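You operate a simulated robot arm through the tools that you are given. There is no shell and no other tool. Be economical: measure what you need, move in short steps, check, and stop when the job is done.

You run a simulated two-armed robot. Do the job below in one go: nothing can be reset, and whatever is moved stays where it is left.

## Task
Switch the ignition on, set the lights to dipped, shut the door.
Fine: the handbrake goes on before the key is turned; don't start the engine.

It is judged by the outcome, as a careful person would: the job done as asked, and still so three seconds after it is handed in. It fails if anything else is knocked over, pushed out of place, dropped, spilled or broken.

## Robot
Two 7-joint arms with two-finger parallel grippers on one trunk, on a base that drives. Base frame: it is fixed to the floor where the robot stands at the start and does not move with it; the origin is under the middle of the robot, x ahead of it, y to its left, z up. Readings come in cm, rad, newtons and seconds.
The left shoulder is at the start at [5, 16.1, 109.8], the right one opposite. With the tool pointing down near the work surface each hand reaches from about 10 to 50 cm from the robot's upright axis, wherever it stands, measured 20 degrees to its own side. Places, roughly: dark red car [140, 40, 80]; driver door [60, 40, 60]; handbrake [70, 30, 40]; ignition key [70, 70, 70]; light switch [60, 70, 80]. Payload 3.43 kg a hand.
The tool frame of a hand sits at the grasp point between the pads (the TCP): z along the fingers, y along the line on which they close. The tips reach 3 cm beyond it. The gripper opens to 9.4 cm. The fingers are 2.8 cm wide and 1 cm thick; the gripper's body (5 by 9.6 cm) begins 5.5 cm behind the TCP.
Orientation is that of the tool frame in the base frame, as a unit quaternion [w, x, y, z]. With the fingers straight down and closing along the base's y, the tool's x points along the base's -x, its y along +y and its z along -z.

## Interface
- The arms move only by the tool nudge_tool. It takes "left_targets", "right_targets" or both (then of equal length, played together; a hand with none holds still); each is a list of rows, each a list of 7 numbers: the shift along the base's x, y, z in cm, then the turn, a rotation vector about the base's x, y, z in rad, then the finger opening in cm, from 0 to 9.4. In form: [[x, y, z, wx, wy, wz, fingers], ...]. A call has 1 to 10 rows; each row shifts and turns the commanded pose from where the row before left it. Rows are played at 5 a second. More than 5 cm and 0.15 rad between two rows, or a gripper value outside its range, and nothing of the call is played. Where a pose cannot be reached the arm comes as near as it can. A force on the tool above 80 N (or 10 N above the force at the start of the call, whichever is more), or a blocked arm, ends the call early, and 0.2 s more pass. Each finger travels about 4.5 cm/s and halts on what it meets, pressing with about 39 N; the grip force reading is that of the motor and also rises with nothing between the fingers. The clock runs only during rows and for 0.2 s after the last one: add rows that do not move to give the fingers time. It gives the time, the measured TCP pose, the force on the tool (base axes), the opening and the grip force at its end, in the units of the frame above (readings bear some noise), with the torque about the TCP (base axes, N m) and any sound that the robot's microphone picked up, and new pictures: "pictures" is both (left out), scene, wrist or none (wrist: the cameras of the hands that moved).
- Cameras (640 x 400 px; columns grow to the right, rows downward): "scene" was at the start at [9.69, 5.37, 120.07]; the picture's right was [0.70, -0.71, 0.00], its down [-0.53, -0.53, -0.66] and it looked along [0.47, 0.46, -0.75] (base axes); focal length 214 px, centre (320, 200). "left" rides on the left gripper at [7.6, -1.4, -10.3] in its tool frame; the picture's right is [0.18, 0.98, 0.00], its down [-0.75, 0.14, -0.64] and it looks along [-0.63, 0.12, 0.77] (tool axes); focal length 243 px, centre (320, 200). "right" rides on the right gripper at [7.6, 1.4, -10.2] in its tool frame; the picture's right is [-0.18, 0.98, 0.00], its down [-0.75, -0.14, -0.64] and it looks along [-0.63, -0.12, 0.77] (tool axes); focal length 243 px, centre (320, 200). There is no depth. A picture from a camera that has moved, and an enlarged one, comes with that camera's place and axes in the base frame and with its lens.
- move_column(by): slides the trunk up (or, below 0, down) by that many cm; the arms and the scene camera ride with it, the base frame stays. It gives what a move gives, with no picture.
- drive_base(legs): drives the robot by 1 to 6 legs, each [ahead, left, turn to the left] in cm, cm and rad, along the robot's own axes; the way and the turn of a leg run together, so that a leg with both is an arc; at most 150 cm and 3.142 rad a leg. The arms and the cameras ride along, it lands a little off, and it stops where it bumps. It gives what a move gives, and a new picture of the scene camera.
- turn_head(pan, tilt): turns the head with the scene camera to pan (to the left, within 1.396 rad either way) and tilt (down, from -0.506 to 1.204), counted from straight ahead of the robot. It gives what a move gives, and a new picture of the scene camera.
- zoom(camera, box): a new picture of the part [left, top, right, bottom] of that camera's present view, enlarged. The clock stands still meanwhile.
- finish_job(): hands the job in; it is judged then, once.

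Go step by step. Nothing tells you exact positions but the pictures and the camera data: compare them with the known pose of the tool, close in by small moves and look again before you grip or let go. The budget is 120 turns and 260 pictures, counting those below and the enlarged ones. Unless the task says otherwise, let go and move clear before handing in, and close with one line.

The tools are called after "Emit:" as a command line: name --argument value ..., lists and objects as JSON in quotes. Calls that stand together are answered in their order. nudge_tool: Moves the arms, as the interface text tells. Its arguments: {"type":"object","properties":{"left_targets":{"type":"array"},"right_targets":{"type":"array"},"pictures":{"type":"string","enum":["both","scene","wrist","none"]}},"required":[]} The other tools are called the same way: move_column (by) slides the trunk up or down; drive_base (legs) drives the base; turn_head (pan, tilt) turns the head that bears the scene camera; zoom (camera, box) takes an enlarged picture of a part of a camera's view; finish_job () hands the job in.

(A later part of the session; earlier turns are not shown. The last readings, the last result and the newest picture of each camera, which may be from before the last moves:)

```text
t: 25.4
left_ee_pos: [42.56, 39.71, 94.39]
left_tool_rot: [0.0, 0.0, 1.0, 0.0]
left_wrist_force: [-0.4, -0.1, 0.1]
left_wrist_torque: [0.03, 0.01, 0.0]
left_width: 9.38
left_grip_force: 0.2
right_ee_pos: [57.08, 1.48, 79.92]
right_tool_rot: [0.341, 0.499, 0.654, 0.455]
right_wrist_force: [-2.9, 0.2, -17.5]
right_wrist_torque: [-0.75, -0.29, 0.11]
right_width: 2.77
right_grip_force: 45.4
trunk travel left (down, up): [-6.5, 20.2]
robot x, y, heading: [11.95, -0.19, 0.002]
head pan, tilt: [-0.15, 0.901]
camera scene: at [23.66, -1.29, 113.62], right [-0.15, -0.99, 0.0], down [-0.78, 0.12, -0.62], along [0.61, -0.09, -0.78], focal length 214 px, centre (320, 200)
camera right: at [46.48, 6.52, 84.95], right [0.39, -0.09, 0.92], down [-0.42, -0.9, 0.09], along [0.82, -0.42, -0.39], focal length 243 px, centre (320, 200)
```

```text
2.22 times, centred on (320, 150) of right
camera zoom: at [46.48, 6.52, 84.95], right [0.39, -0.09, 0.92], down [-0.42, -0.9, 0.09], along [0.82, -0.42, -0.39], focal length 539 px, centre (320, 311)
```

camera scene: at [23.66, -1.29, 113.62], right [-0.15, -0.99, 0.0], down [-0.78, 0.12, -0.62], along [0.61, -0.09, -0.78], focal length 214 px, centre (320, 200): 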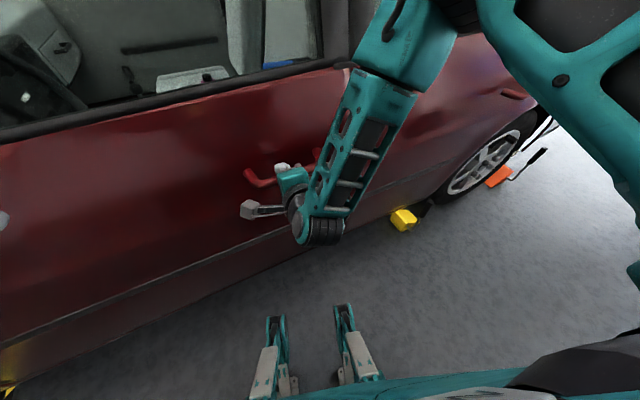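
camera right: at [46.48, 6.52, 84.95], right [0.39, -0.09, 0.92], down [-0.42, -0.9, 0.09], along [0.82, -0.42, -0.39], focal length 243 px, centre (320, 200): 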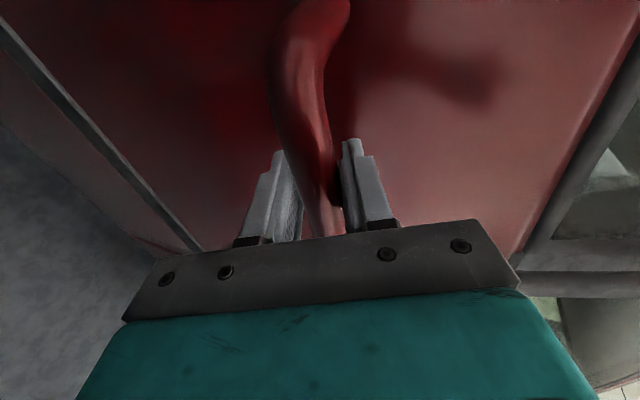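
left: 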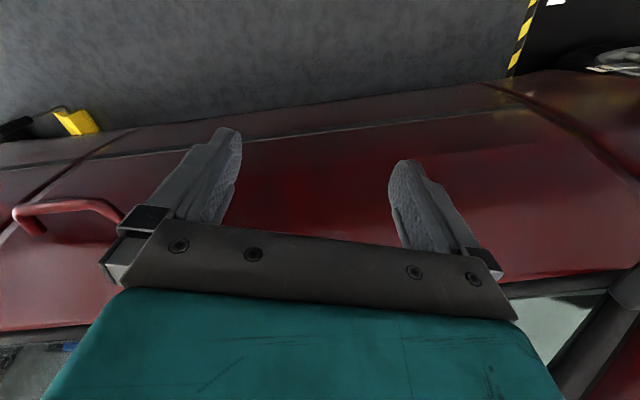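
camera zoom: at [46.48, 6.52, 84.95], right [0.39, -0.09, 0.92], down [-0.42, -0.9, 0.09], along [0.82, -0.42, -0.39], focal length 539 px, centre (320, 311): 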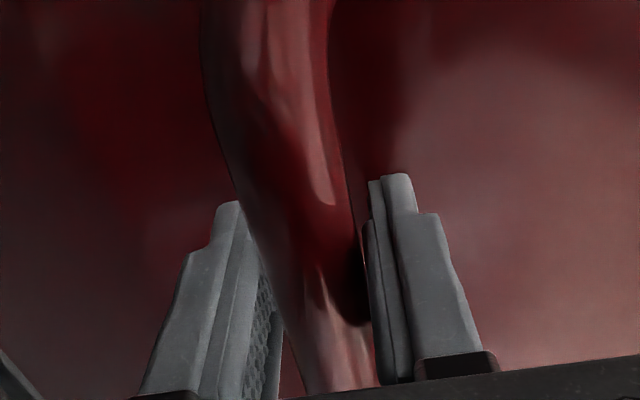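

The bar is gripped (2.8 cm). I'll test-pull 3 cm outward.

Emit:
nudge_tool --right_targets '[[-1, -0.27, 0, 0, 0, 0, 0], [-1, -0.27, 0, 0, 0, 0, 0], [-1, -0.27, 0, 0, 0, 0, 0], [0, 0, 0, 0, 0, 0, 0]]'

Emit:
zoom --camera "right" --box '[100, 60, 440, 240]'

```text
t: 26.4
left_ee_pos: [42.6, 39.92, 94.37]
left_tool_rot: [0.0, 0.0, 1.0, 0.001]
left_wrist_force: [0.0, -0.4, 0.3]
left_wrist_torque: [0.02, 0.02, 0.0]
left_width: 9.39
left_grip_force: 0.0
right_ee_pos: [54.03, 0.76, 80.13]
right_tool_rot: [0.34, 0.498, 0.654, 0.456]
right_wrist_force: [-1.5, 9.7, -21.6]
right_wrist_torque: [-0.9, -0.27, -0.17]
right_width: 2.7
right_grip_force: 45.2
trunk travel left (down, up): [-6.5, 20.2]
robot x, y, heading: [12.02, 0.11, 0.0]
head pan, tilt: [-0.15, 0.901]
camera scene: at [23.69, -1.21, 113.63], right [-0.15, -0.99, 0.0], down [-0.78, 0.12, -0.62], along [0.61, -0.09, -0.78], focal length 214 px, centre (320, 200)
camera right: at [43.44, 5.74, 84.98], right [0.39, -0.09, 0.92], down [-0.42, -0.9, 0.09], along [0.82, -0.42, -0.39], focal length 243 px, centre (320, 200)
```

scene: 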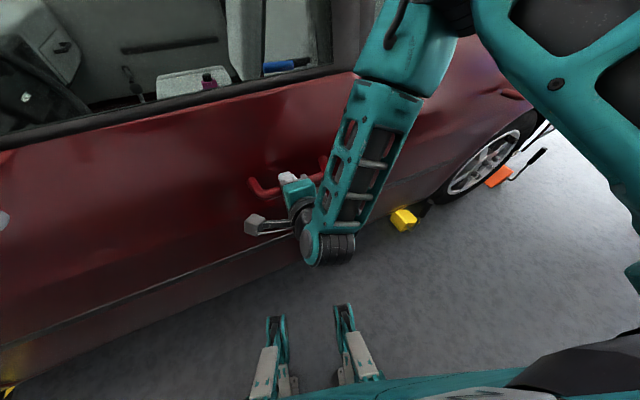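
right: 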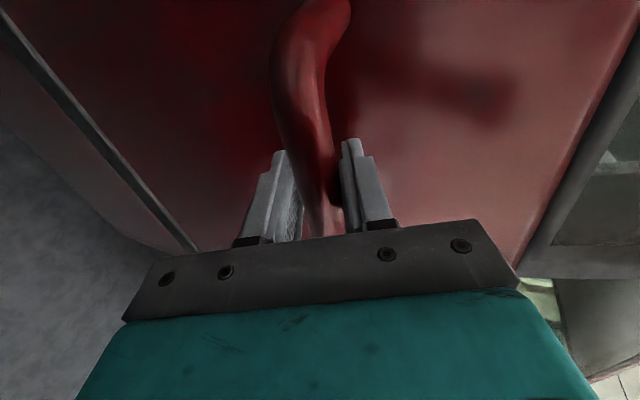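

```text
1.88 times, centred on (270, 150) of right
camera zoom: at [43.44, 5.74, 84.98], right [0.39, -0.09, 0.92], down [-0.42, -0.9, 0.09], along [0.82, -0.42, -0.39], focal length 457 px, centre (414, 294)
```

zoom: 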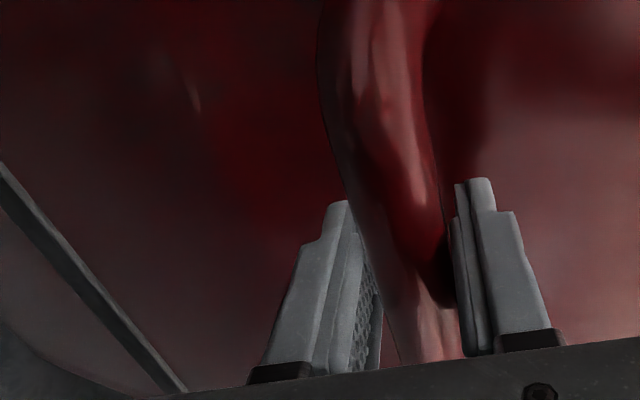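

The door swings freely. The hinge should be around [40, 96], so I'll drive an arc about it, first 0.12 rad, and check the forces.

Emit:
drive_base --legs '[[-11.5, 3.4, -0.12]]'

```text
t: 27.7
left_ee_pos: [35.89, 39.75, 94.61]
left_tool_rot: [0.0, 0.06, 0.998, 0.001]
left_wrist_force: [-0.3, 0.0, -0.7]
left_wrist_torque: [-0.01, 0.01, -0.01]
left_width: 9.4
left_grip_force: 0.2
right_ee_pos: [42.8, -0.81, 80.09]
right_tool_rot: [0.371, 0.538, 0.62, 0.433]
right_wrist_force: [2.1, -19.2, -21.0]
right_wrist_torque: [-0.53, -0.05, 0.75]
right_width: 2.73
right_grip_force: 45.2
trunk travel left (down, up): [-6.5, 20.2]
robot x, y, heading: [0.81, 3.59, -0.122]
head pan, tilt: [-0.15, 0.901]
camera scene: at [12.2, 1.14, 113.62], right [-0.27, -0.96, 0.0], down [-0.76, 0.21, -0.62], along [0.6, -0.16, -0.78], focal length 214 px, centre (320, 200)
```

scene: 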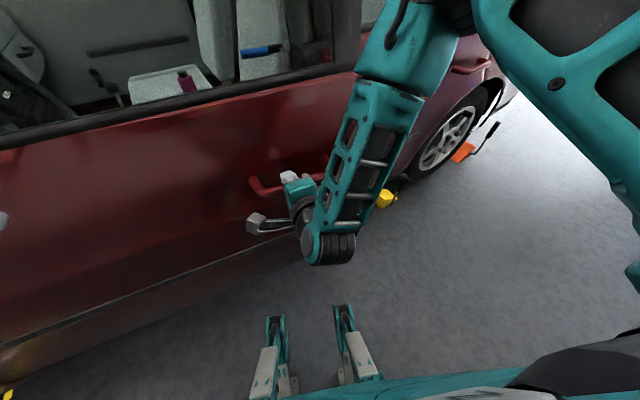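

That works with low forces. I'll continue the arc, with the hinge estimate shifted slightly.

Emit:
drive_base --legs '[[-14.4, 3.3, -0.15]]'

```text
t: 29.0
left_ee_pos: [27.18, 40.25, 94.48]
left_tool_rot: [0.0, 0.133, 0.991, 0.001]
left_wrist_force: [0.2, -0.3, -0.6]
left_wrist_torque: [-0.02, 0.02, -0.04]
left_width: 9.39
left_grip_force: 0.0
right_ee_pos: [28.06, -0.81, 79.99]
right_tool_rot: [0.401, 0.58, 0.581, 0.406]
right_wrist_force: [0.1, 7.5, -11.5]
right_wrist_torque: [0.18, -0.03, 1.26]
right_width: 2.71
right_grip_force: 45.2
trunk travel left (down, up): [-6.5, 20.2]
robot x, y, heading: [-12.74, 10.09, -0.272]
head pan, tilt: [-0.15, 0.901]
camera scene: at [-1.87, 5.6, 113.64], right [-0.4, -0.91, 0.0], down [-0.72, 0.32, -0.62], along [0.57, -0.25, -0.78], focal length 214 px, centre (320, 200)
```

scene: 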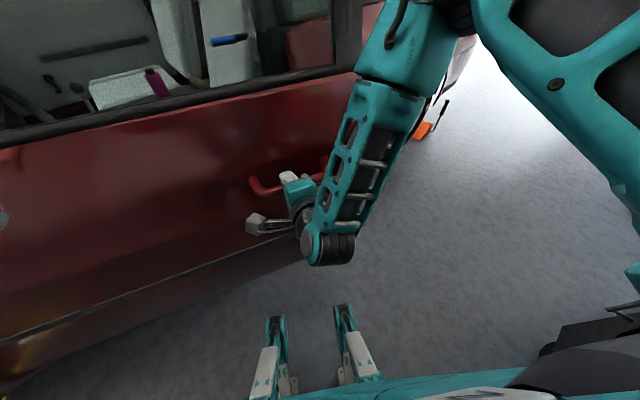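

Still fine. I'll continue the arc with two more legs.

Emit:
drive_base --legs '[[-14.5, 3.4, -0.145], [-14.5, 3.4, -0.145]]'

```text
t: 31.4
left_ee_pos: [10.78, 45.41, 94.43]
left_tool_rot: [0.0, 0.275, 0.961, 0.0]
left_wrist_force: [0.5, 0.0, 0.3]
left_wrist_torque: [-0.04, 0.03, -0.01]
left_width: 9.39
left_grip_force: 0.1
right_ee_pos: [-0.09, 6.12, 80.02]
right_tool_rot: [0.452, 0.658, 0.493, 0.346]
right_wrist_force: [11.3, 25.4, -11.5]
right_wrist_torque: [0.46, -0.35, 0.18]
right_width: 2.75
right_grip_force: 44.6
trunk travel left (down, up): [-6.5, 20.2]
robot x, y, heading: [-36.34, 27.7, -0.56]
head pan, tilt: [-0.15, 0.901]
camera scene: at [-27.07, 20.58, 113.64], right [-0.65, -0.76, 0.0], down [-0.6, 0.51, -0.62], along [0.47, -0.4, -0.78], focal length 214 px, centre (320, 200)
```

scene: 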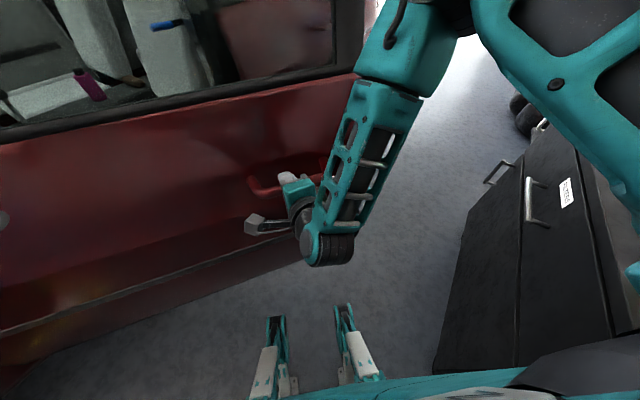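

There's a black cabinet to the right/behind me. I need to see how much room there is before swinging further.

Emit:
turn_head --pan -1.39 --tilt 0.9

Emit:
turn_head --pan 1.39 --tilt 0.7

Emit:
turn_head --pan 0.4 --tilt 0.5

```text
t: 32.8
left_ee_pos: [10.61, 45.25, 94.45]
left_tool_rot: [0.0, 0.275, 0.961, 0.0]
left_wrist_force: [-0.3, -0.1, -0.6]
left_wrist_torque: [0.0, -0.02, 0.0]
left_width: 9.38
left_grip_force: 0.0
right_ee_pos: [-0.28, 6.03, 80.06]
right_tool_rot: [0.451, 0.659, 0.493, 0.346]
right_wrist_force: [5.8, 8.9, -5.7]
right_wrist_torque: [0.48, -0.17, -0.22]
right_width: 2.74
right_grip_force: 45.5
trunk travel left (down, up): [-6.5, 20.2]
robot x, y, heading: [-36.19, 27.83, -0.559]
head pan, tilt: [-1.389, 0.901]
camera scene: at [-35.64, 18.36, 113.65], right [-0.93, 0.37, 0.0], down [0.29, 0.73, -0.62], along [-0.23, -0.58, -0.78], focal length 214 px, centre (320, 200)
```

scene: 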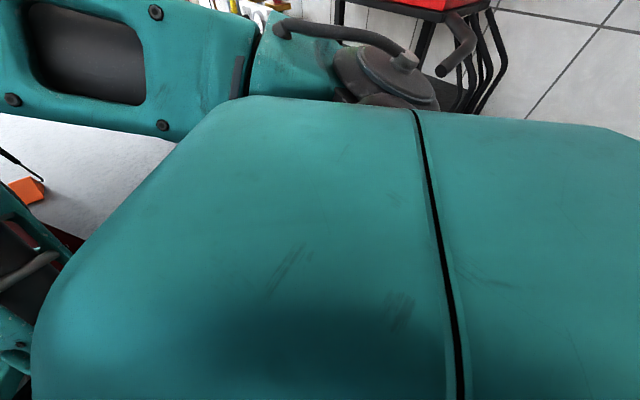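

```text
t: 35.3
left_ee_pos: [10.53, 45.4, 94.38]
left_tool_rot: [-0.001, 0.275, 0.962, -0.001]
left_wrist_force: [0.0, 0.3, 0.7]
left_wrist_torque: [0.0, 0.02, 0.0]
left_width: 9.43
left_grip_force: 0.1
right_ee_pos: [-0.22, 6.08, 80.09]
right_tool_rot: [0.451, 0.659, 0.492, 0.346]
right_wrist_force: [4.0, 13.7, -8.2]
right_wrist_torque: [0.51, -0.18, 0.25]
right_width: 2.71
right_grip_force: 45.3
trunk travel left (down, up): [-6.5, 20.2]
robot x, y, heading: [-36.11, 27.87, -0.561]
head pan, tilt: [1.389, 0.7]
camera scene: at [-27.15, 31.7, 115.25], right [0.74, -0.67, 0.0], down [-0.43, -0.48, -0.76], along [0.51, 0.57, -0.65], focal length 214 px, centre (320, 200)
```

scene: 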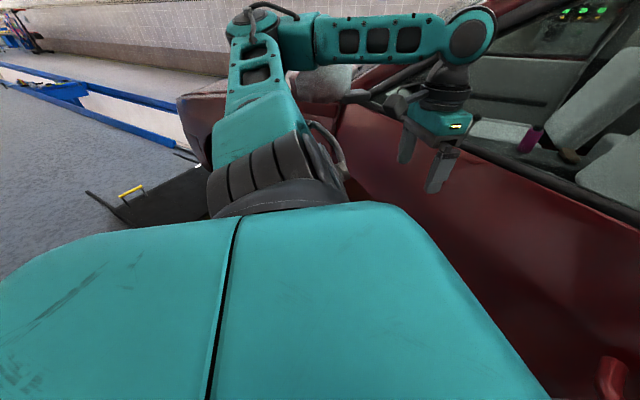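

```text
t: 36.5
left_ee_pos: [10.62, 45.43, 94.42]
left_tool_rot: [-0.001, 0.275, 0.961, 0.001]
left_wrist_force: [-0.4, 0.4, -0.3]
left_wrist_torque: [-0.01, 0.04, -0.01]
left_width: 9.39
left_grip_force: 0.0
right_ee_pos: [-0.23, 6.14, 80.12]
right_tool_rot: [0.452, 0.658, 0.492, 0.346]
right_wrist_force: [4.5, 14.3, -8.2]
right_wrist_torque: [0.48, -0.11, 0.07]
right_width: 2.72
right_grip_force: 44.2
trunk travel left (down, up): [-6.5, 20.2]
robot x, y, heading: [-36.25, 27.54, -0.557]
head pan, tilt: [0.4, 0.499]
camera scene: at [-23.87, 24.01, 117.03], right [-0.16, -0.99, 0.0], down [-0.47, 0.07, -0.88], along [0.87, -0.14, -0.48], focal length 214 px, centre (320, 200)
```

scene: 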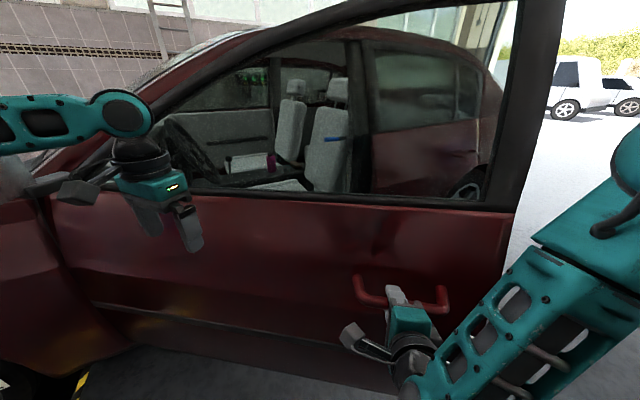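

The cabinet would block me from going round the fully open door. Plan: swing the door back to about 15°, release, move to the right of the door's tip, and push it open from its inner side with the left hand.

Emit:
drive_base --legs '[[14.5, -3.4, 0.147], [13, -3.1, 0.132]]'

```text
t: 38.8
left_ee_pos: [26.45, 40.24, 94.43]
left_tool_rot: [0.0, 0.138, 0.99, 0.002]
left_wrist_force: [-0.2, -0.1, 0.3]
left_wrist_torque: [0.0, -0.01, -0.03]
left_width: 9.42
left_grip_force: 0.0
right_ee_pos: [27.03, -0.84, 80.06]
right_tool_rot: [0.403, 0.585, 0.576, 0.405]
right_wrist_force: [-2.6, -24.9, -0.9]
right_wrist_torque: [-0.51, 0.07, -0.6]
right_width: 2.73
right_grip_force: 44.9
trunk travel left (down, up): [-6.5, 20.2]
robot x, y, heading: [-14.01, 10.73, -0.273]
head pan, tilt: [0.4, 0.499]
camera scene: at [-0.83, 10.12, 117.05], right [0.12, -0.99, 0.0], down [-0.48, -0.06, -0.88], along [0.87, 0.11, -0.48], focal length 214 px, centre (320, 200)
```

scene: 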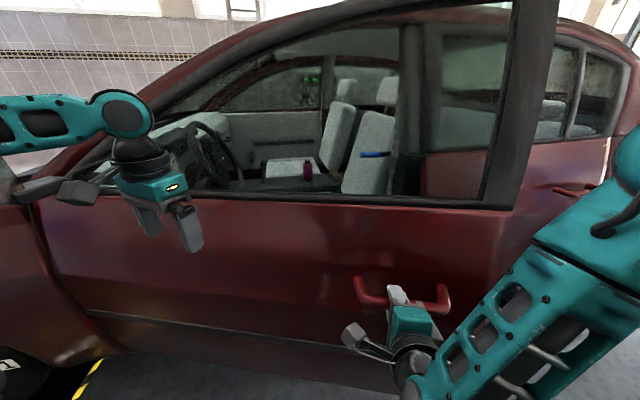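

Door is about 17° open. Now I release the handle and pull the right hand back.

Emit:
nudge_tool --right_targets '[[0, 0, 0, 0, 0, 0, 5], [0, 0, 0, 0, 0, 0, 6.4], [-2, 0, 0.8, 0, 0, 0, 6.4], [-4, 0, 1.2, 0, 0, 0, 6.4], [-4, 0, 0, 0, 0, 0, 6.4], [-4, 0, 0, 0, 0, 0, 6.4], [0, 0, 0, 0, 0, 0, 6.4]]'

```text
t: 40.4
left_ee_pos: [26.41, 40.34, 94.5]
left_tool_rot: [0.0, 0.138, 0.99, 0.001]
left_wrist_force: [0.0, -0.2, 0.2]
left_wrist_torque: [0.01, -0.02, -0.02]
left_width: 9.4
left_grip_force: 0.0
right_ee_pos: [14.03, -0.83, 82.6]
right_tool_rot: [0.413, 0.589, 0.561, 0.41]
right_wrist_force: [0.6, -0.1, 0.0]
right_wrist_torque: [0.01, 0.03, 0.02]
right_width: 6.41
right_grip_force: 0.2
right hand out of reach, approached as far as the arm can: row 6
trunk travel left (down, up): [-6.5, 20.2]
robot x, y, heading: [-13.84, 10.6, -0.274]
head pan, tilt: [0.4, 0.499]
camera scene: at [-0.82, 10.28, 117.04], right [0.12, -0.99, 0.0], down [-0.48, -0.06, -0.88], along [0.87, 0.11, -0.48], focal length 214 px, centre (320, 200)
camera right: at [5.23, 7.18, 87.33], right [0.31, -0.21, 0.93], down [-0.68, -0.73, 0.06], along [0.67, -0.65, -0.37], focal length 243 px, centre (320, 200)
```

scene: 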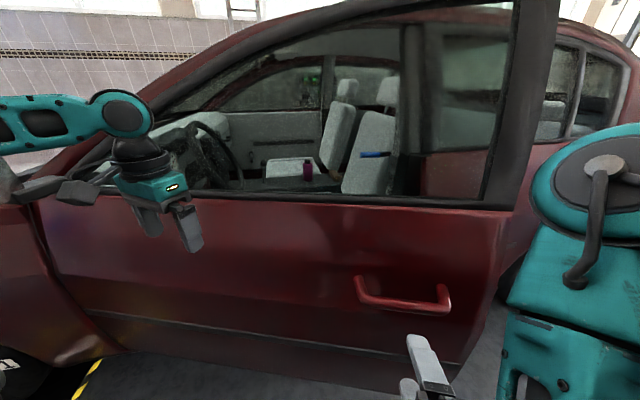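
right: 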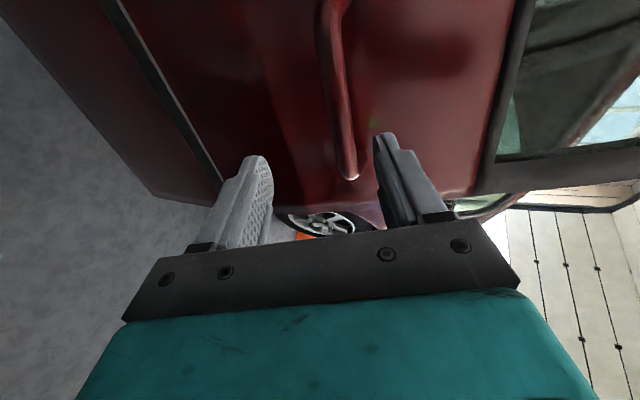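

The door stays put. I'll back off slightly, slide right past the door's tip and turn to face the car.

Emit:
drive_base --legs '[[-7, 0, 0], [15, -53, 0], [0, 0, 0.4]]'

Emit:
turn_head --pan 0.6 --tilt 0.7

```text
t: 44.7
left_ee_pos: [25.82, 4.59, 94.53]
left_tool_rot: [0.0, 0.141, 0.99, 0.0]
left_wrist_force: [-0.4, 0.0, -0.2]
left_wrist_torque: [-0.03, 0.04, 0.04]
left_width: 9.42
left_grip_force: 0.2
right_ee_pos: [13.44, -36.7, 82.68]
right_tool_rot: [0.418, 0.588, 0.56, 0.408]
right_wrist_force: [0.3, 0.0, 0.5]
right_wrist_torque: [-0.02, -0.02, -0.03]
right_width: 6.41
right_grip_force: 0.1
trunk travel left (down, up): [-6.5, 20.2]
robot x, y, heading: [-14.6, -25.39, -0.283]
head pan, tilt: [0.4, 0.499]
stopped in leg 2: the robot was blocked; the commanded pose is now the measured one
camera scene: at [-1.57, -25.32, 117.04], right [0.12, -0.99, 0.0], down [-0.48, -0.06, -0.88], along [0.87, 0.1, -0.48], focal length 214 px, centre (320, 200)
```

scene: 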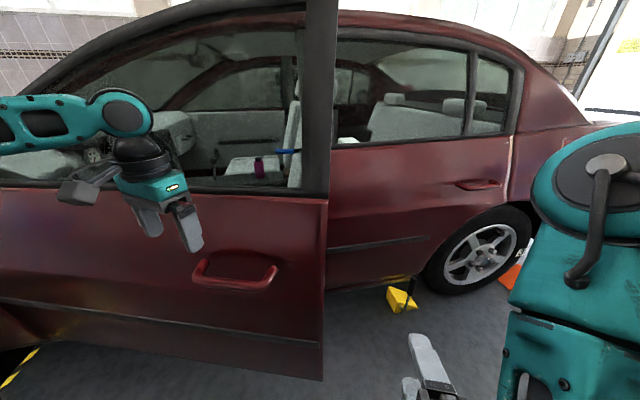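

```text
t: 45.4
left_ee_pos: [25.94, 4.67, 94.54]
left_tool_rot: [0.0, 0.141, 0.99, 0.0]
left_wrist_force: [-0.3, 0.8, 1.1]
left_wrist_torque: [-0.02, 0.01, -0.01]
left_width: 9.39
left_grip_force: 0.0
right_ee_pos: [13.5, -36.68, 82.65]
right_tool_rot: [0.418, 0.587, 0.56, 0.409]
right_wrist_force: [-0.3, 0.2, 0.4]
right_wrist_torque: [0.03, -0.03, 0.0]
right_width: 6.4
right_grip_force: 0.0
trunk travel left (down, up): [-6.5, 20.2]
robot x, y, heading: [-14.81, -25.23, -0.277]
head pan, tilt: [0.6, 0.7]
camera scene: at [-2.52, -23.77, 115.27], right [0.31, -0.95, 0.0], down [-0.61, -0.2, -0.77], along [0.73, 0.24, -0.64], focal length 214 px, centre (320, 200)
```

scene: 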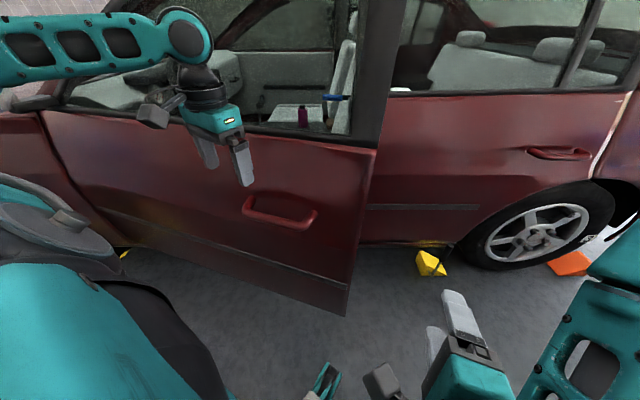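

I was blocked, presumably by the cabinet on the right/behind. I'll look right to find what touches.

Emit:
turn_head --pan -1.0 --tilt 0.75

Emit:
turn_head --pan -1.39 --tilt 0.3

```text
t: 47.1
left_ee_pos: [25.91, 4.58, 94.45]
left_tool_rot: [0.0, 0.141, 0.99, -0.001]
left_wrist_force: [-0.1, 0.9, 0.1]
left_wrist_torque: [0.0, -0.01, 0.02]
left_width: 9.38
left_grip_force: 0.0
right_ee_pos: [13.45, -36.77, 82.64]
right_tool_rot: [0.419, 0.587, 0.56, 0.408]
right_wrist_force: [-0.8, -0.1, 0.6]
right_wrist_torque: [-0.03, 0.01, 0.0]
right_width: 6.41
right_grip_force: 0.0
trunk travel left (down, up): [-6.5, 20.2]
robot x, y, heading: [-14.24, -25.32, -0.281]
head pan, tilt: [-1.0, 0.75]
camera scene: at [-8.24, -34.36, 114.84], right [-0.96, -0.28, 0.0], down [-0.19, 0.65, -0.73], along [0.21, -0.7, -0.68], focal length 214 px, centre (320, 200)
```

scene: 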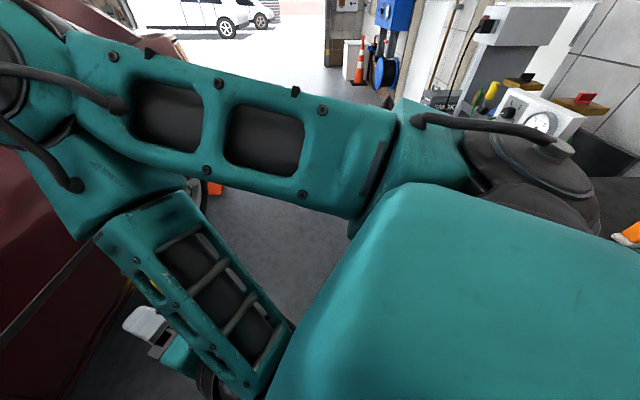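

```text
t: 48.0
left_ee_pos: [25.92, 4.75, 94.39]
left_tool_rot: [-0.001, 0.141, 0.99, 0.0]
left_wrist_force: [-0.2, -0.2, 0.3]
left_wrist_torque: [-0.04, 0.02, 0.01]
left_width: 9.39
left_grip_force: 0.1
right_ee_pos: [13.47, -36.8, 82.65]
right_tool_rot: [0.418, 0.588, 0.559, 0.408]
right_wrist_force: [0.5, -0.3, -0.6]
right_wrist_torque: [0.0, 0.0, 0.0]
right_width: 6.4
right_grip_force: 0.0
trunk travel left (down, up): [-6.5, 20.2]
robot x, y, heading: [-14.56, -25.22, -0.284]
head pan, tilt: [-1.389, 0.3]
camera scene: at [-11.54, -35.71, 118.87], right [-0.99, 0.1, 0.0], down [0.03, 0.29, -0.96], along [-0.1, -0.95, -0.3], focal length 214 px, centre (320, 200)
```

scene: 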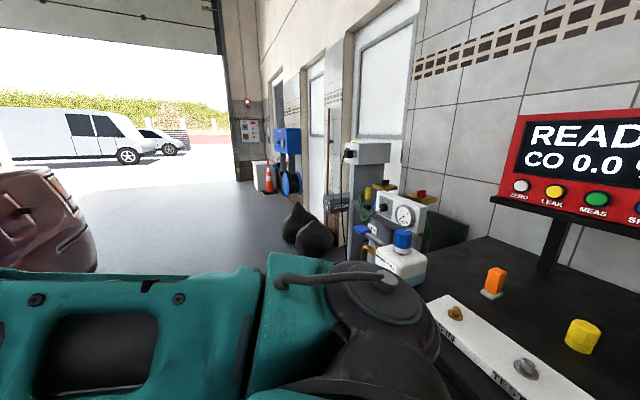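

The robot's rear corner touched a test bench behind it. Turning left to align with the car relieves that, while moving slightly ahead.

Emit:
drive_base --legs '[[3, 1, 0], [0, 0, 0.27], [0, 0, 0.27]]'

Emit:
turn_head --pan 0.3 --tilt 0.75

```text
t: 50.6
left_ee_pos: [8.22, 21.17, 94.54]
left_tool_rot: [0.0, -0.126, 0.992, -0.001]
left_wrist_force: [-0.1, 0.4, -0.3]
left_wrist_torque: [-0.04, -0.02, 0.02]
left_width: 9.41
left_grip_force: 0.1
right_ee_pos: [18.65, -20.69, 82.6]
right_tool_rot: [0.296, 0.418, 0.696, 0.504]
right_wrist_force: [0.0, -0.3, -0.6]
right_wrist_torque: [-0.01, -0.01, 0.03]
right_width: 6.41
right_grip_force: 0.0
trunk travel left (down, up): [-6.5, 20.2]
robot x, y, heading: [-11.34, -24.7, 0.251]
head pan, tilt: [-1.389, 0.3]
camera scene: at [-3.47, -32.66, 118.88], right [-0.91, -0.42, 0.0], down [-0.12, 0.27, -0.96], along [0.4, -0.87, -0.3], focal length 214 px, centre (320, 200)
```

scene: 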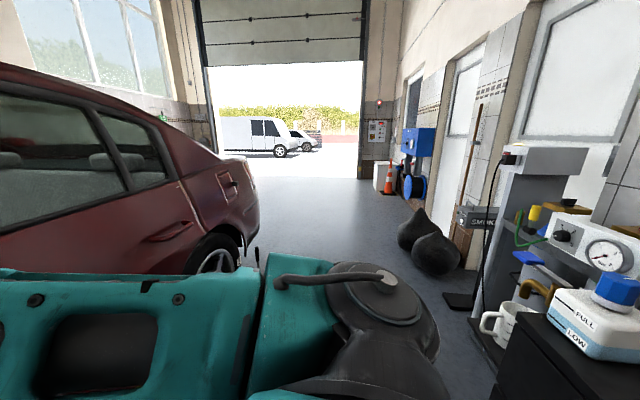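

```text
t: 52.4
left_ee_pos: [8.14, 21.16, 94.45]
left_tool_rot: [0.0, -0.126, 0.992, -0.001]
left_wrist_force: [-0.2, 0.0, -0.1]
left_wrist_torque: [0.06, -0.02, 0.01]
left_width: 9.38
left_grip_force: 0.1
right_ee_pos: [18.58, -20.67, 82.51]
right_tool_rot: [0.294, 0.419, 0.695, 0.505]
right_wrist_force: [0.6, 0.8, -0.2]
right_wrist_torque: [-0.01, -0.02, 0.0]
right_width: 6.39
right_grip_force: 0.1
trunk travel left (down, up): [-6.5, 20.2]
robot x, y, heading: [-10.96, -25.08, 0.255]
head pan, tilt: [0.3, 0.75]
camera scene: at [-0.34, -19.85, 114.84], right [0.52, -0.85, 0.0], down [-0.58, -0.36, -0.73], along [0.62, 0.38, -0.68], focal length 214 px, centre (320, 200)
```

scene: 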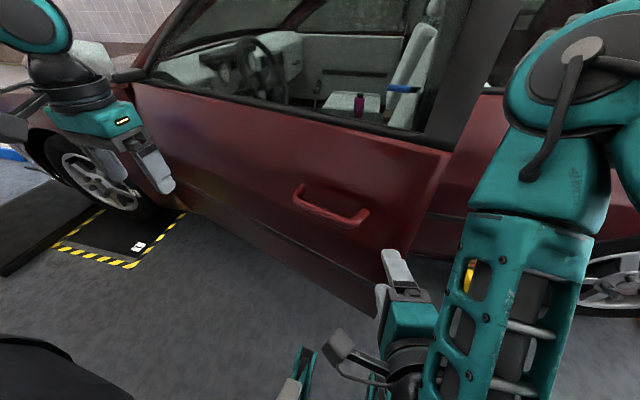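

Aligned with the car now. I'll slide right along the car to pass the door's tip, then forward a bit.

Emit:
drive_base --legs '[[2, -20, 0], [3, -23, 0], [6, 0, 0]]'

Emit:
turn_head --pan 0.6 --tilt 0.75

```text
t: 57.5
left_ee_pos: [29.76, -17.78, 94.51]
left_tool_rot: [0.0, -0.128, 0.992, 0.0]
left_wrist_force: [-0.3, -0.7, -0.6]
left_wrist_torque: [0.04, 0.0, -0.02]
left_width: 9.42
left_grip_force: 0.2
right_ee_pos: [40.19, -59.57, 82.73]
right_tool_rot: [0.295, 0.417, 0.696, 0.505]
right_wrist_force: [-0.3, 0.8, 0.4]
right_wrist_torque: [-0.01, 0.02, 0.0]
right_width: 6.41
right_grip_force: 0.0
trunk travel left (down, up): [-6.5, 20.2]
robot x, y, heading: [10.24, -64.08, 0.259]
head pan, tilt: [0.3, 0.75]
camera scene: at [21.24, -58.73, 114.84], right [0.53, -0.85, 0.0], down [-0.58, -0.36, -0.73], along [0.62, 0.39, -0.68], focal length 214 px, centre (320, 200)
```

scene: 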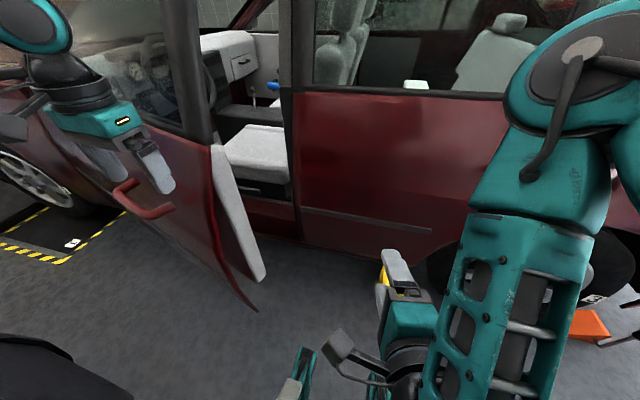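

```text
t: 58.4
left_ee_pos: [29.58, -17.69, 94.5]
left_tool_rot: [0.0, -0.127, 0.992, 0.0]
left_wrist_force: [0.4, 0.1, -0.8]
left_wrist_torque: [0.01, -0.02, -0.01]
left_width: 9.42
left_grip_force: 0.0
right_ee_pos: [40.15, -59.47, 82.71]
right_tool_rot: [0.294, 0.418, 0.695, 0.506]
right_wrist_force: [-0.4, -0.3, -0.2]
right_wrist_torque: [0.0, 0.02, -0.01]
right_width: 6.39
right_grip_force: 0.1
trunk travel left (down, up): [-6.5, 20.2]
robot x, y, heading: [10.22, -64.08, 0.253]
head pan, tilt: [0.6, 0.75]
camera scene: at [19.61, -56.86, 114.84], right [0.76, -0.66, 0.0], down [-0.45, -0.52, -0.73], along [0.48, 0.55, -0.68], focal length 214 px, centre (320, 200)
```

scene: 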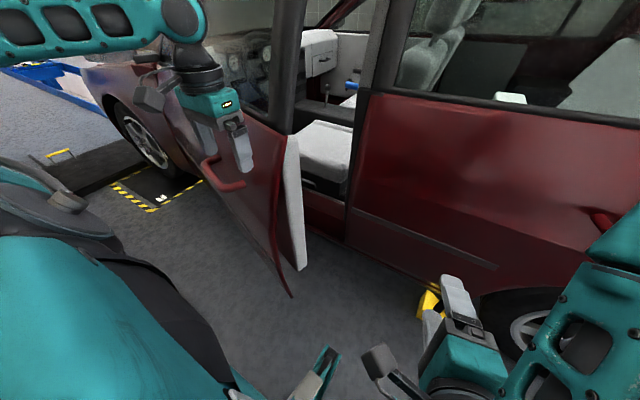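

The door stands about 17° open, its tip near [38, -20]; the left hand is just outside it. I'll move the left hand back around the tip to its inner side.

Emit:
nudge_tool --left_targets '[[-2, -4.5, 0, 0, 0, 0, 5], [0, -5, 0, 0, 0, 0, 2], [0, -5, 0, 0, 0, 0, 0], [0, -4, 0, 0, 0, 0, 0], [4.5, 0, 0, 0, 0, 0, 0], [4.5, 0, 0, 0, 0, 0, 0], [4.5, 0, 0, 0, 0, 0, 0], [0, 0, 0, 0, 0, 0, 0]]'

```text
t: 60.1
left_ee_pos: [41.82, -35.72, 95.19]
left_tool_rot: [0.001, -0.127, 0.992, 0.0]
left_wrist_force: [0.8, 0.3, -0.2]
left_wrist_torque: [-0.01, 0.01, -0.01]
left_width: 0.0
left_grip_force: 32.9
left hand out of reach, approached as far as the arm can: row 4
right_ee_pos: [40.18, -59.56, 82.66]
right_tool_rot: [0.295, 0.417, 0.696, 0.505]
right_wrist_force: [-0.1, 0.4, 0.6]
right_wrist_torque: [0.0, -0.04, -0.01]
right_width: 6.42
right_grip_force: 0.0
trunk travel left (down, up): [-6.5, 20.2]
robot x, y, heading: [10.18, -64.23, 0.257]
head pan, tilt: [0.6, 0.75]
camera scene: at [19.61, -56.86, 114.84], right [0.76, -0.65, 0.0], down [-0.45, -0.52, -0.73], along [0.48, 0.55, -0.68], focal length 214 px, centre (320, 200)
camera left: at [34.93, -38.98, 105.47], right [-0.43, 0.9, 0.0], down [0.69, 0.33, 0.64], along [0.58, 0.27, -0.77], focal length 243 px, centre (320, 200)
```

scene: 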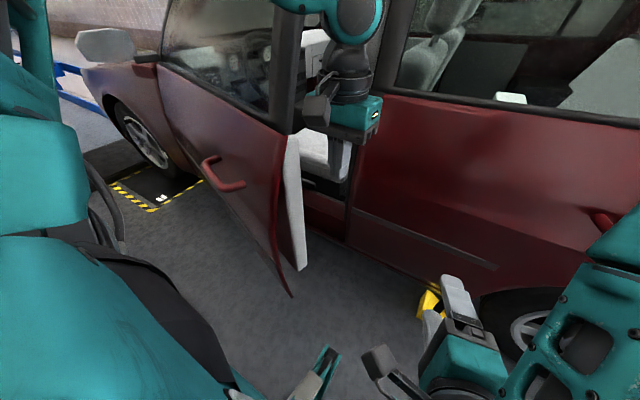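
left: 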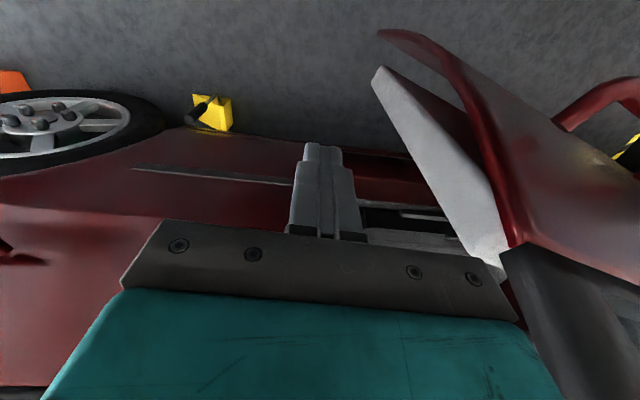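

The wrist view shows the tip at about [40.5, -21] and a free gap inside. I'll go further in (x+13), lower, and view.

Emit:
nudge_tool --left_targets '[[4.5, 1, 0, 0, 0, 0, 0], [4.5, 1, -1, 0, 0, 0, 0], [4.5, 1, -3, 0, 0, 0, 0], [0, 1, -4, 0, 0, 0, 0], [0, 1, -4, 0, 0, 0, 0], [0, 0, 0, 0, 0, 0, 0]]'

```text
refused: row 3 steps farther than a row can; nothing moved
```

Emit:
nudge_tool --left_targets '[[4.5, 1, 0, 0, 0, 0, 0], [4.5, 1, -1, 0, 0, 0, 0], [3.5, 1, -2, 0, 0, 0, 0], [0, 1, -4, 0, 0, 0, 0], [0, 1, -4, 0, 0, 0, 0], [0, 0, 0, 0, 0, 0, 0]]'

```text
t: 61.5
left_ee_pos: [54.5, -30.9, 84.06]
left_tool_rot: [0.0, -0.127, 0.992, 0.0]
left_wrist_force: [-0.5, -0.2, -0.7]
left_wrist_torque: [-0.06, 0.02, 0.0]
left_width: 0.0
left_grip_force: 33.0
right_ee_pos: [40.14, -59.54, 82.62]
right_tool_rot: [0.294, 0.418, 0.696, 0.505]
right_wrist_force: [0.0, 0.8, 0.7]
right_wrist_torque: [-0.04, 0.02, -0.01]
right_width: 6.41
right_grip_force: 0.1
trunk travel left (down, up): [-6.5, 20.2]
robot x, y, heading: [9.82, -63.69, 0.255]
head pan, tilt: [0.6, 0.75]
camera scene: at [19.61, -56.85, 114.84], right [0.76, -0.65, 0.0], down [-0.45, -0.52, -0.73], along [0.48, 0.55, -0.68], focal length 214 px, centre (320, 200)
camera left: at [47.64, -34.18, 94.4], right [-0.43, 0.9, 0.0], down [0.69, 0.33, 0.64], along [0.58, 0.27, -0.77], focal length 243 px, centre (320, 200)
```

scene: 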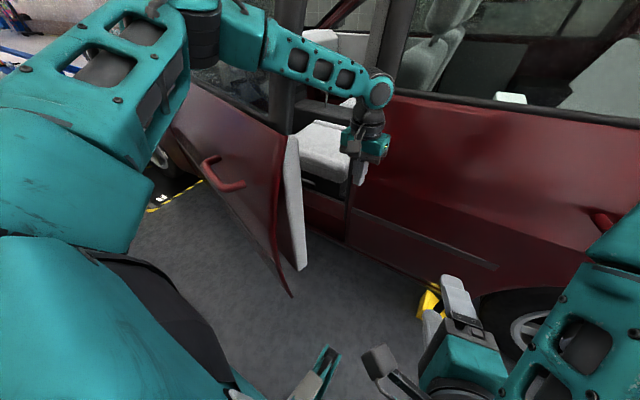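
left: 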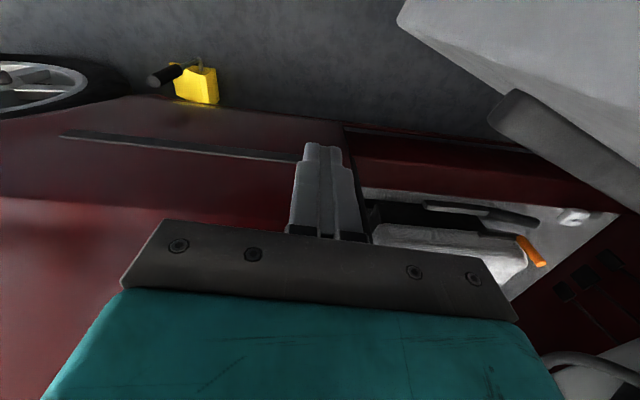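

The straight-on arm would foul the window frame. Better to stand behind the door's tip facing along the car, so the left arm runs parallel to the door's inner side; I'll retract the left hand and reposition.

Emit:
nudge_tool --left_targets '[[0, -1, 4, 0, 0, 0, 0], [0, -1, 4, 0, 0, 0, 0], [-4, -2, 2, 0, 0, 0, 0], [-4.5, -2, 0, 0, 0, 0, 0], [-4.5, -2, 0, 0, 0, 0, 0], [0, 0, 0, 0, 0, 0, 0]]' --pictures "none"

Emit:
drive_base --legs '[[5, -26, 0], [0, 0, 0.45], [0, 0, 0.4]]'

```text
t: 63.0
left_ee_pos: [41.35, -38.94, 94.01]
left_tool_rot: [0.0, -0.128, 0.992, 0.001]
left_wrist_force: [-0.2, 0.3, -0.5]
left_wrist_torque: [-0.01, -0.02, 0.01]
left_width: 0.01
left_grip_force: 33.1
right_ee_pos: [40.12, -59.6, 82.61]
right_tool_rot: [0.294, 0.418, 0.696, 0.505]
right_wrist_force: [0.7, 1.1, -0.1]
right_wrist_torque: [0.0, -0.03, 0.0]
right_width: 6.39
right_grip_force: 0.1
trunk travel left (down, up): [-6.5, 20.2]
robot x, y, heading: [10.48, -63.9, 0.258]
head pan, tilt: [0.6, 0.75]
```

```text
t: 68.3
left_ee_pos: [23.19, -47.7, 93.95]
left_tool_rot: [0.0, -0.527, 0.85, 0.0]
left_wrist_force: [0.0, 1.0, 0.5]
left_wrist_torque: [0.01, -0.01, 0.0]
left_width: 0.0
left_grip_force: 33.3
right_ee_pos: [37.87, -62.35, 82.63]
right_tool_rot: [0.06, 0.093, 0.807, 0.581]
right_wrist_force: [0.8, -0.3, -0.5]
right_wrist_torque: [-0.01, -0.01, 0.0]
right_width: 6.4
right_grip_force: 0.0
trunk travel left (down, up): [-6.5, 20.2]
robot x, y, heading: [21.61, -87.75, 1.109]
head pan, tilt: [0.6, 0.75]
camera scene: at [22.3, -76.13, 114.84], right [0.99, 0.14, 0.0], down [0.09, -0.68, -0.73], along [-0.1, 0.72, -0.68], focal length 214 px, centre (320, 200)
```

scene: 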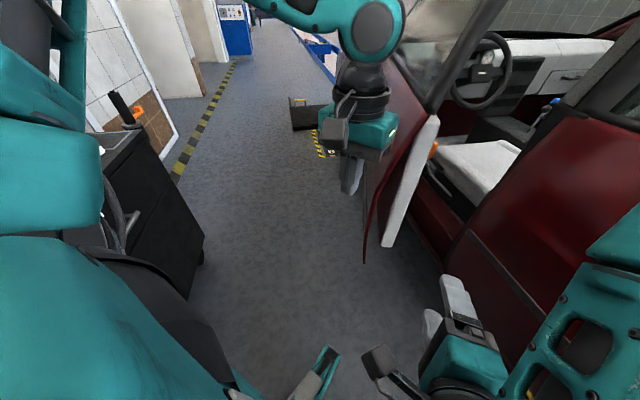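

Good view: the door stands at the left, its tip near [44, -18], gap to its right. I'll drive 8 cm ahead and move the left hand across to the inner side, outside the tip's path.

Emit:
drive_base --legs '[[7, 0, 0]]'

Emit:
nudge_tool --left_targets '[[4.8, 0, 0, 0, 0, 0, 0], [4.8, 0, 0, 0, 0, 0, 0], [4.8, 0, 0, 0, 0, 0, 0], [4.8, 0, 0, 0, 0, 0, 0], [4.8, 0, 0, 0, 0, 0, 0], [3, 1, -3, 0, 0, 0, 0], [0, 2, -4, 0, 0, 0, 0], [0, 0, 0, 0, 0, 0, 0]]'

```text
t: 69.3
left_ee_pos: [26.29, -41.51, 93.87]
left_tool_rot: [0.001, -0.527, 0.85, 0.0]
left_wrist_force: [0.4, -0.2, -0.4]
left_wrist_torque: [0.0, 0.01, 0.0]
left_width: 0.01
left_grip_force: 33.1
right_ee_pos: [41.01, -56.04, 82.84]
right_tool_rot: [0.059, 0.09, 0.806, 0.581]
right_wrist_force: [-0.7, 0.1, -1.0]
right_wrist_torque: [0.03, -0.01, 0.01]
right_width: 6.42
right_grip_force: 0.0
trunk travel left (down, up): [-6.5, 20.2]
robot x, y, heading: [24.74, -81.45, 1.114]
head pan, tilt: [0.6, 0.75]
camera scene: at [25.4, -69.86, 114.84], right [0.99, 0.14, 0.0], down [0.1, -0.68, -0.73], along [-0.1, 0.72, -0.68], focal length 214 px, centre (320, 200)
```

scene: 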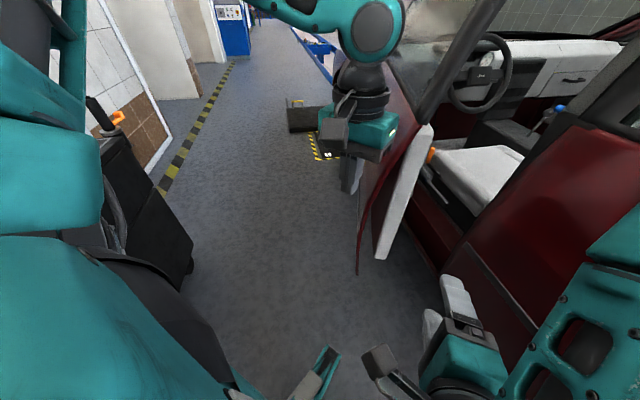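

```text
t: 71.2
left_ee_pos: [32.62, -37.95, 87.65]
left_tool_rot: [0.0, -0.527, 0.85, -0.001]
left_wrist_force: [1.2, 0.0, 0.9]
left_wrist_torque: [-0.01, 0.01, 0.03]
left_width: 0.0
left_grip_force: 33.5
left hand out of reach, approached as far as the arm can: row 2, 3, 4, 5, 6, 7
right_ee_pos: [40.85, -56.12, 82.65]
right_tool_rot: [0.059, 0.091, 0.806, 0.582]
right_wrist_force: [-0.2, 0.0, 0.0]
right_wrist_torque: [-0.02, 0.02, -0.03]
right_width: 6.37
right_grip_force: 0.0
trunk travel left (down, up): [-6.5, 20.2]
robot x, y, heading: [24.69, -81.96, 1.11]
head pan, tilt: [0.6, 0.75]
camera scene: at [25.39, -69.88, 114.84], right [0.99, 0.14, 0.0], down [0.1, -0.68, -0.73], along [-0.1, 0.72, -0.68], focal length 214 px, centre (320, 200)
camera left: at [30.59, -45.45, 97.94], right [-0.96, 0.27, 0.0], down [0.21, 0.74, 0.64], along [0.17, 0.62, -0.77], focal length 243 px, centre (320, 200)
```

scene: 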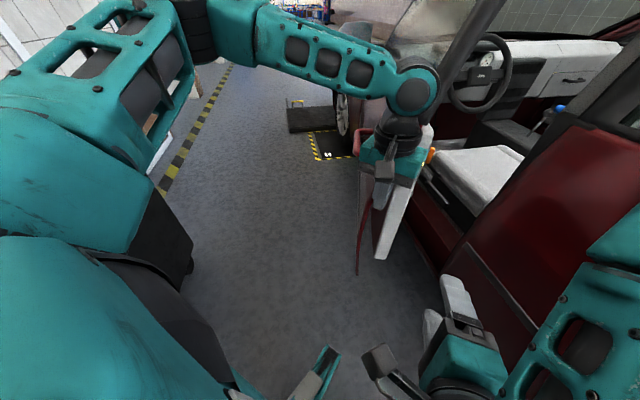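
left: 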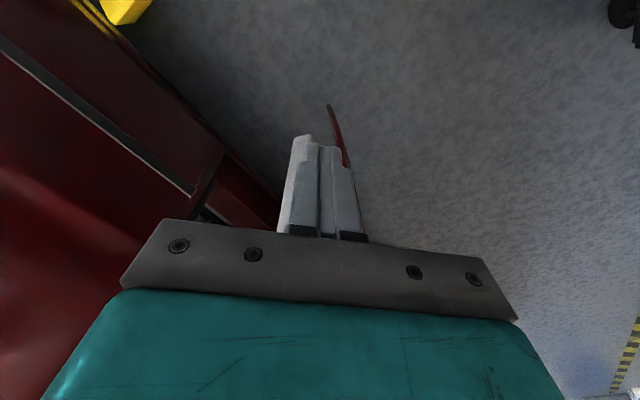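

The left arm can't cross that far, but the right hand already points along the car. I'll retract the left hand and extend the right one toward the gap.

Emit:
nudge_tool --left_targets '[[0, 0, 3, 0, 0, 0, 0], [-3, -3, 3, 0, 0, 0, 0], [-3, -3, 0, 0, 0, 0, 0], [-3, -3, 0, 0, 0, 0, 0], [0, 0, 0, 0, 0, 0, 0], [0, 0, 0, 0, 0, 0, 0]]' --right_targets '[[0, 0, 0, 0, 0, 0, 4], [2.9, 4, 0, 0, 0, 0, 2], [2.9, 4, 0, 0, 0, 0, 0], [2.9, 4, 0, 0, 0, 0, 0], [2.7, 4, 0, 0, 0, 0, 0], [0, 0, 0, 0, 0, 0, 0]]'

```text
refused: row 2 steps farther than a row can; nothing moved
```

Emit:
nudge_tool --left_targets '[[0, 0, 3, 0, 0, 0, 0], [-3, -2, 3, 0, 0, 0, 0], [-3, -3, 0, 0, 0, 0, 0], [-3, -3, 0, 0, 0, 0, 0], [0, 0, 0, 0, 0, 0, 0], [0, 0, 0, 0, 0, 0, 0]]' --right_targets '[[0, 0, 0, 0, 0, 0, 4], [2.8, 4, 0, 0, 0, 0, 2], [2.8, 4, 0, 0, 0, 0, 0], [2.8, 4, 0, 0, 0, 0, 0], [2.8, 4, 0, 0, 0, 0, 0], [0, 0, 0, 0, 0, 0, 0]]'

```text
t: 72.5
left_ee_pos: [23.54, -46.22, 93.55]
left_tool_rot: [0.0, -0.527, 0.85, 0.0]
left_wrist_force: [-0.5, 0.2, 0.5]
left_wrist_torque: [-0.03, -0.02, 0.0]
left_width: 0.0
left_grip_force: 32.7
right_ee_pos: [47.31, -39.59, 85.6]
right_tool_rot: [0.061, 0.091, 0.807, 0.58]
right_wrist_force: [-0.1, -0.3, -0.7]
right_wrist_torque: [-0.05, 0.0, -0.01]
right_width: 0.0
right_grip_force: 33.2
right hand out of reach, approached as far as the arm can: row 3, 4, 5
trunk travel left (down, up): [-6.5, 20.2]
robot x, y, heading: [24.77, -81.29, 1.114]
head pan, tilt: [0.6, 0.75]
camera scene: at [25.39, -69.88, 114.84], right [0.99, 0.14, 0.0], down [0.1, -0.68, -0.73], along [-0.1, 0.72, -0.68], focal length 214 px, centre (320, 200)
camera right: at [37.93, -46.73, 90.15], right [0.26, 0.26, 0.93], down [0.59, -0.8, 0.06], along [0.76, 0.53, -0.36], focal length 243 px, centre (320, 200)
camera left: at [21.48, -53.55, 103.93], right [-0.96, 0.27, 0.0], down [0.21, 0.74, 0.64], along [0.17, 0.62, -0.77], focal length 243 px, centre (320, 200)
```

scene: 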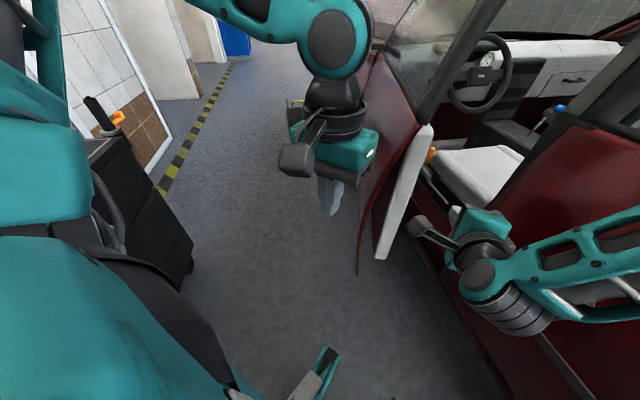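
right: 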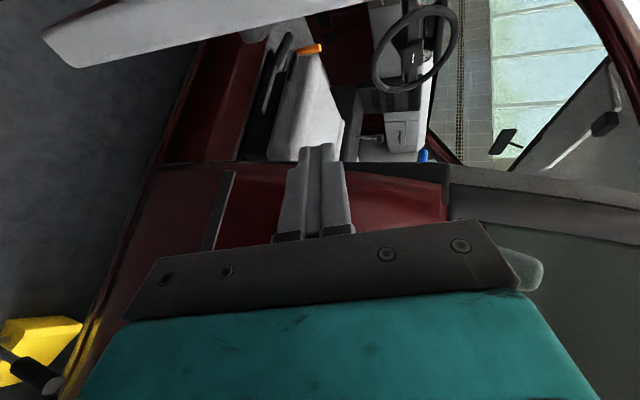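
left: 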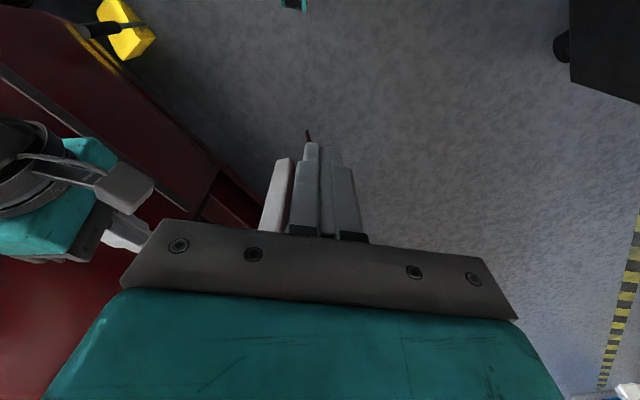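

The right hand is now near the gap, and I can see the black handbrake lever with an orange button beside the seat. I'll retract the left hand more and drive so that the right hand enters the gap.

Emit:
nudge_tool --left_targets '[[-3, -2.5, 0, 0, 0, 0, 0], [-3, -2.5, 0, 0, 0, 0, 0], [-3, -2.5, 0, 0, 0, 0, 0], [0, 0, 0, 0, 0, 0, 0]]' --pictures "none"

Emit:
drive_base --legs '[[15, 4, 0]]'

Emit:
zoom --camera "right" --box '[0, 0, 640, 400]'

```text
t: 73.5
left_ee_pos: [16.54, -50.18, 95.72]
left_tool_rot: [-0.003, -0.527, 0.85, 0.0]
left_wrist_force: [-0.8, 0.0, -0.3]
left_wrist_torque: [0.01, 0.01, 0.03]
left_width: 0.0
left_grip_force: 32.8
left hand out of reach, approached as far as the arm can: row 2, 3
right_ee_pos: [47.18, -39.55, 85.63]
right_tool_rot: [0.061, 0.093, 0.807, 0.58]
right_wrist_force: [0.1, -0.4, 0.1]
right_wrist_torque: [0.04, 0.01, 0.03]
right_width: 0.0
right_grip_force: 32.9
trunk travel left (down, up): [-6.5, 20.2]
robot x, y, heading: [24.94, -81.42, 1.114]
head pan, tilt: [0.6, 0.75]
```

```text
t: 74.9
left_ee_pos: [19.42, -35.35, 95.49]
left_tool_rot: [-0.002, -0.528, 0.849, -0.001]
left_wrist_force: [0.5, -0.3, -0.4]
left_wrist_torque: [0.0, 0.01, -0.04]
left_width: 0.0
left_grip_force: 33.0
right_ee_pos: [50.02, -24.7, 85.54]
right_tool_rot: [0.06, 0.091, 0.808, 0.58]
right_wrist_force: [0.8, 0.2, 0.7]
right_wrist_torque: [0.02, -0.03, 0.01]
right_width: 0.0
right_grip_force: 33.3
trunk travel left (down, up): [-6.5, 20.2]
robot x, y, heading: [27.52, -66.68, 1.111]
head pan, tilt: [0.6, 0.75]
camera scene: at [28.3, -54.97, 114.84], right [0.99, 0.14, 0.0], down [0.1, -0.68, -0.73], along [-0.1, 0.72, -0.68], focal length 214 px, centre (320, 200)
```

scene: 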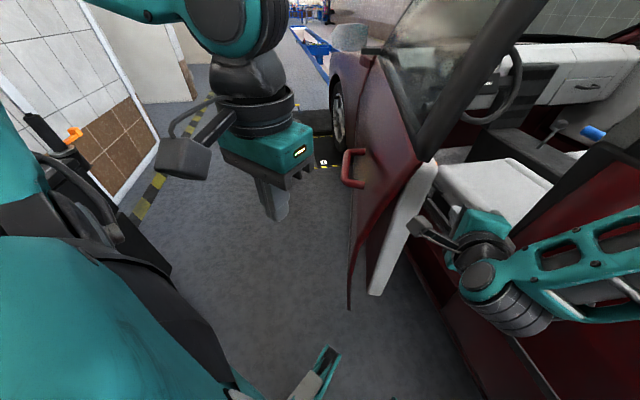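

```text
1.00 times, centred on (320, 200) of right (not enlarged: the box is as wide or as high as the picture)
camera zoom: at [40.79, -31.84, 90.12], right [0.26, 0.26, 0.93], down [0.59, -0.8, 0.06], along [0.76, 0.53, -0.36], focal length 243 px, centre (320, 200)
```

zoom: 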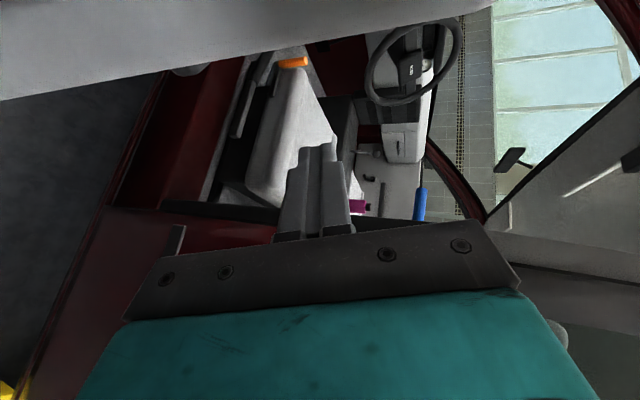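

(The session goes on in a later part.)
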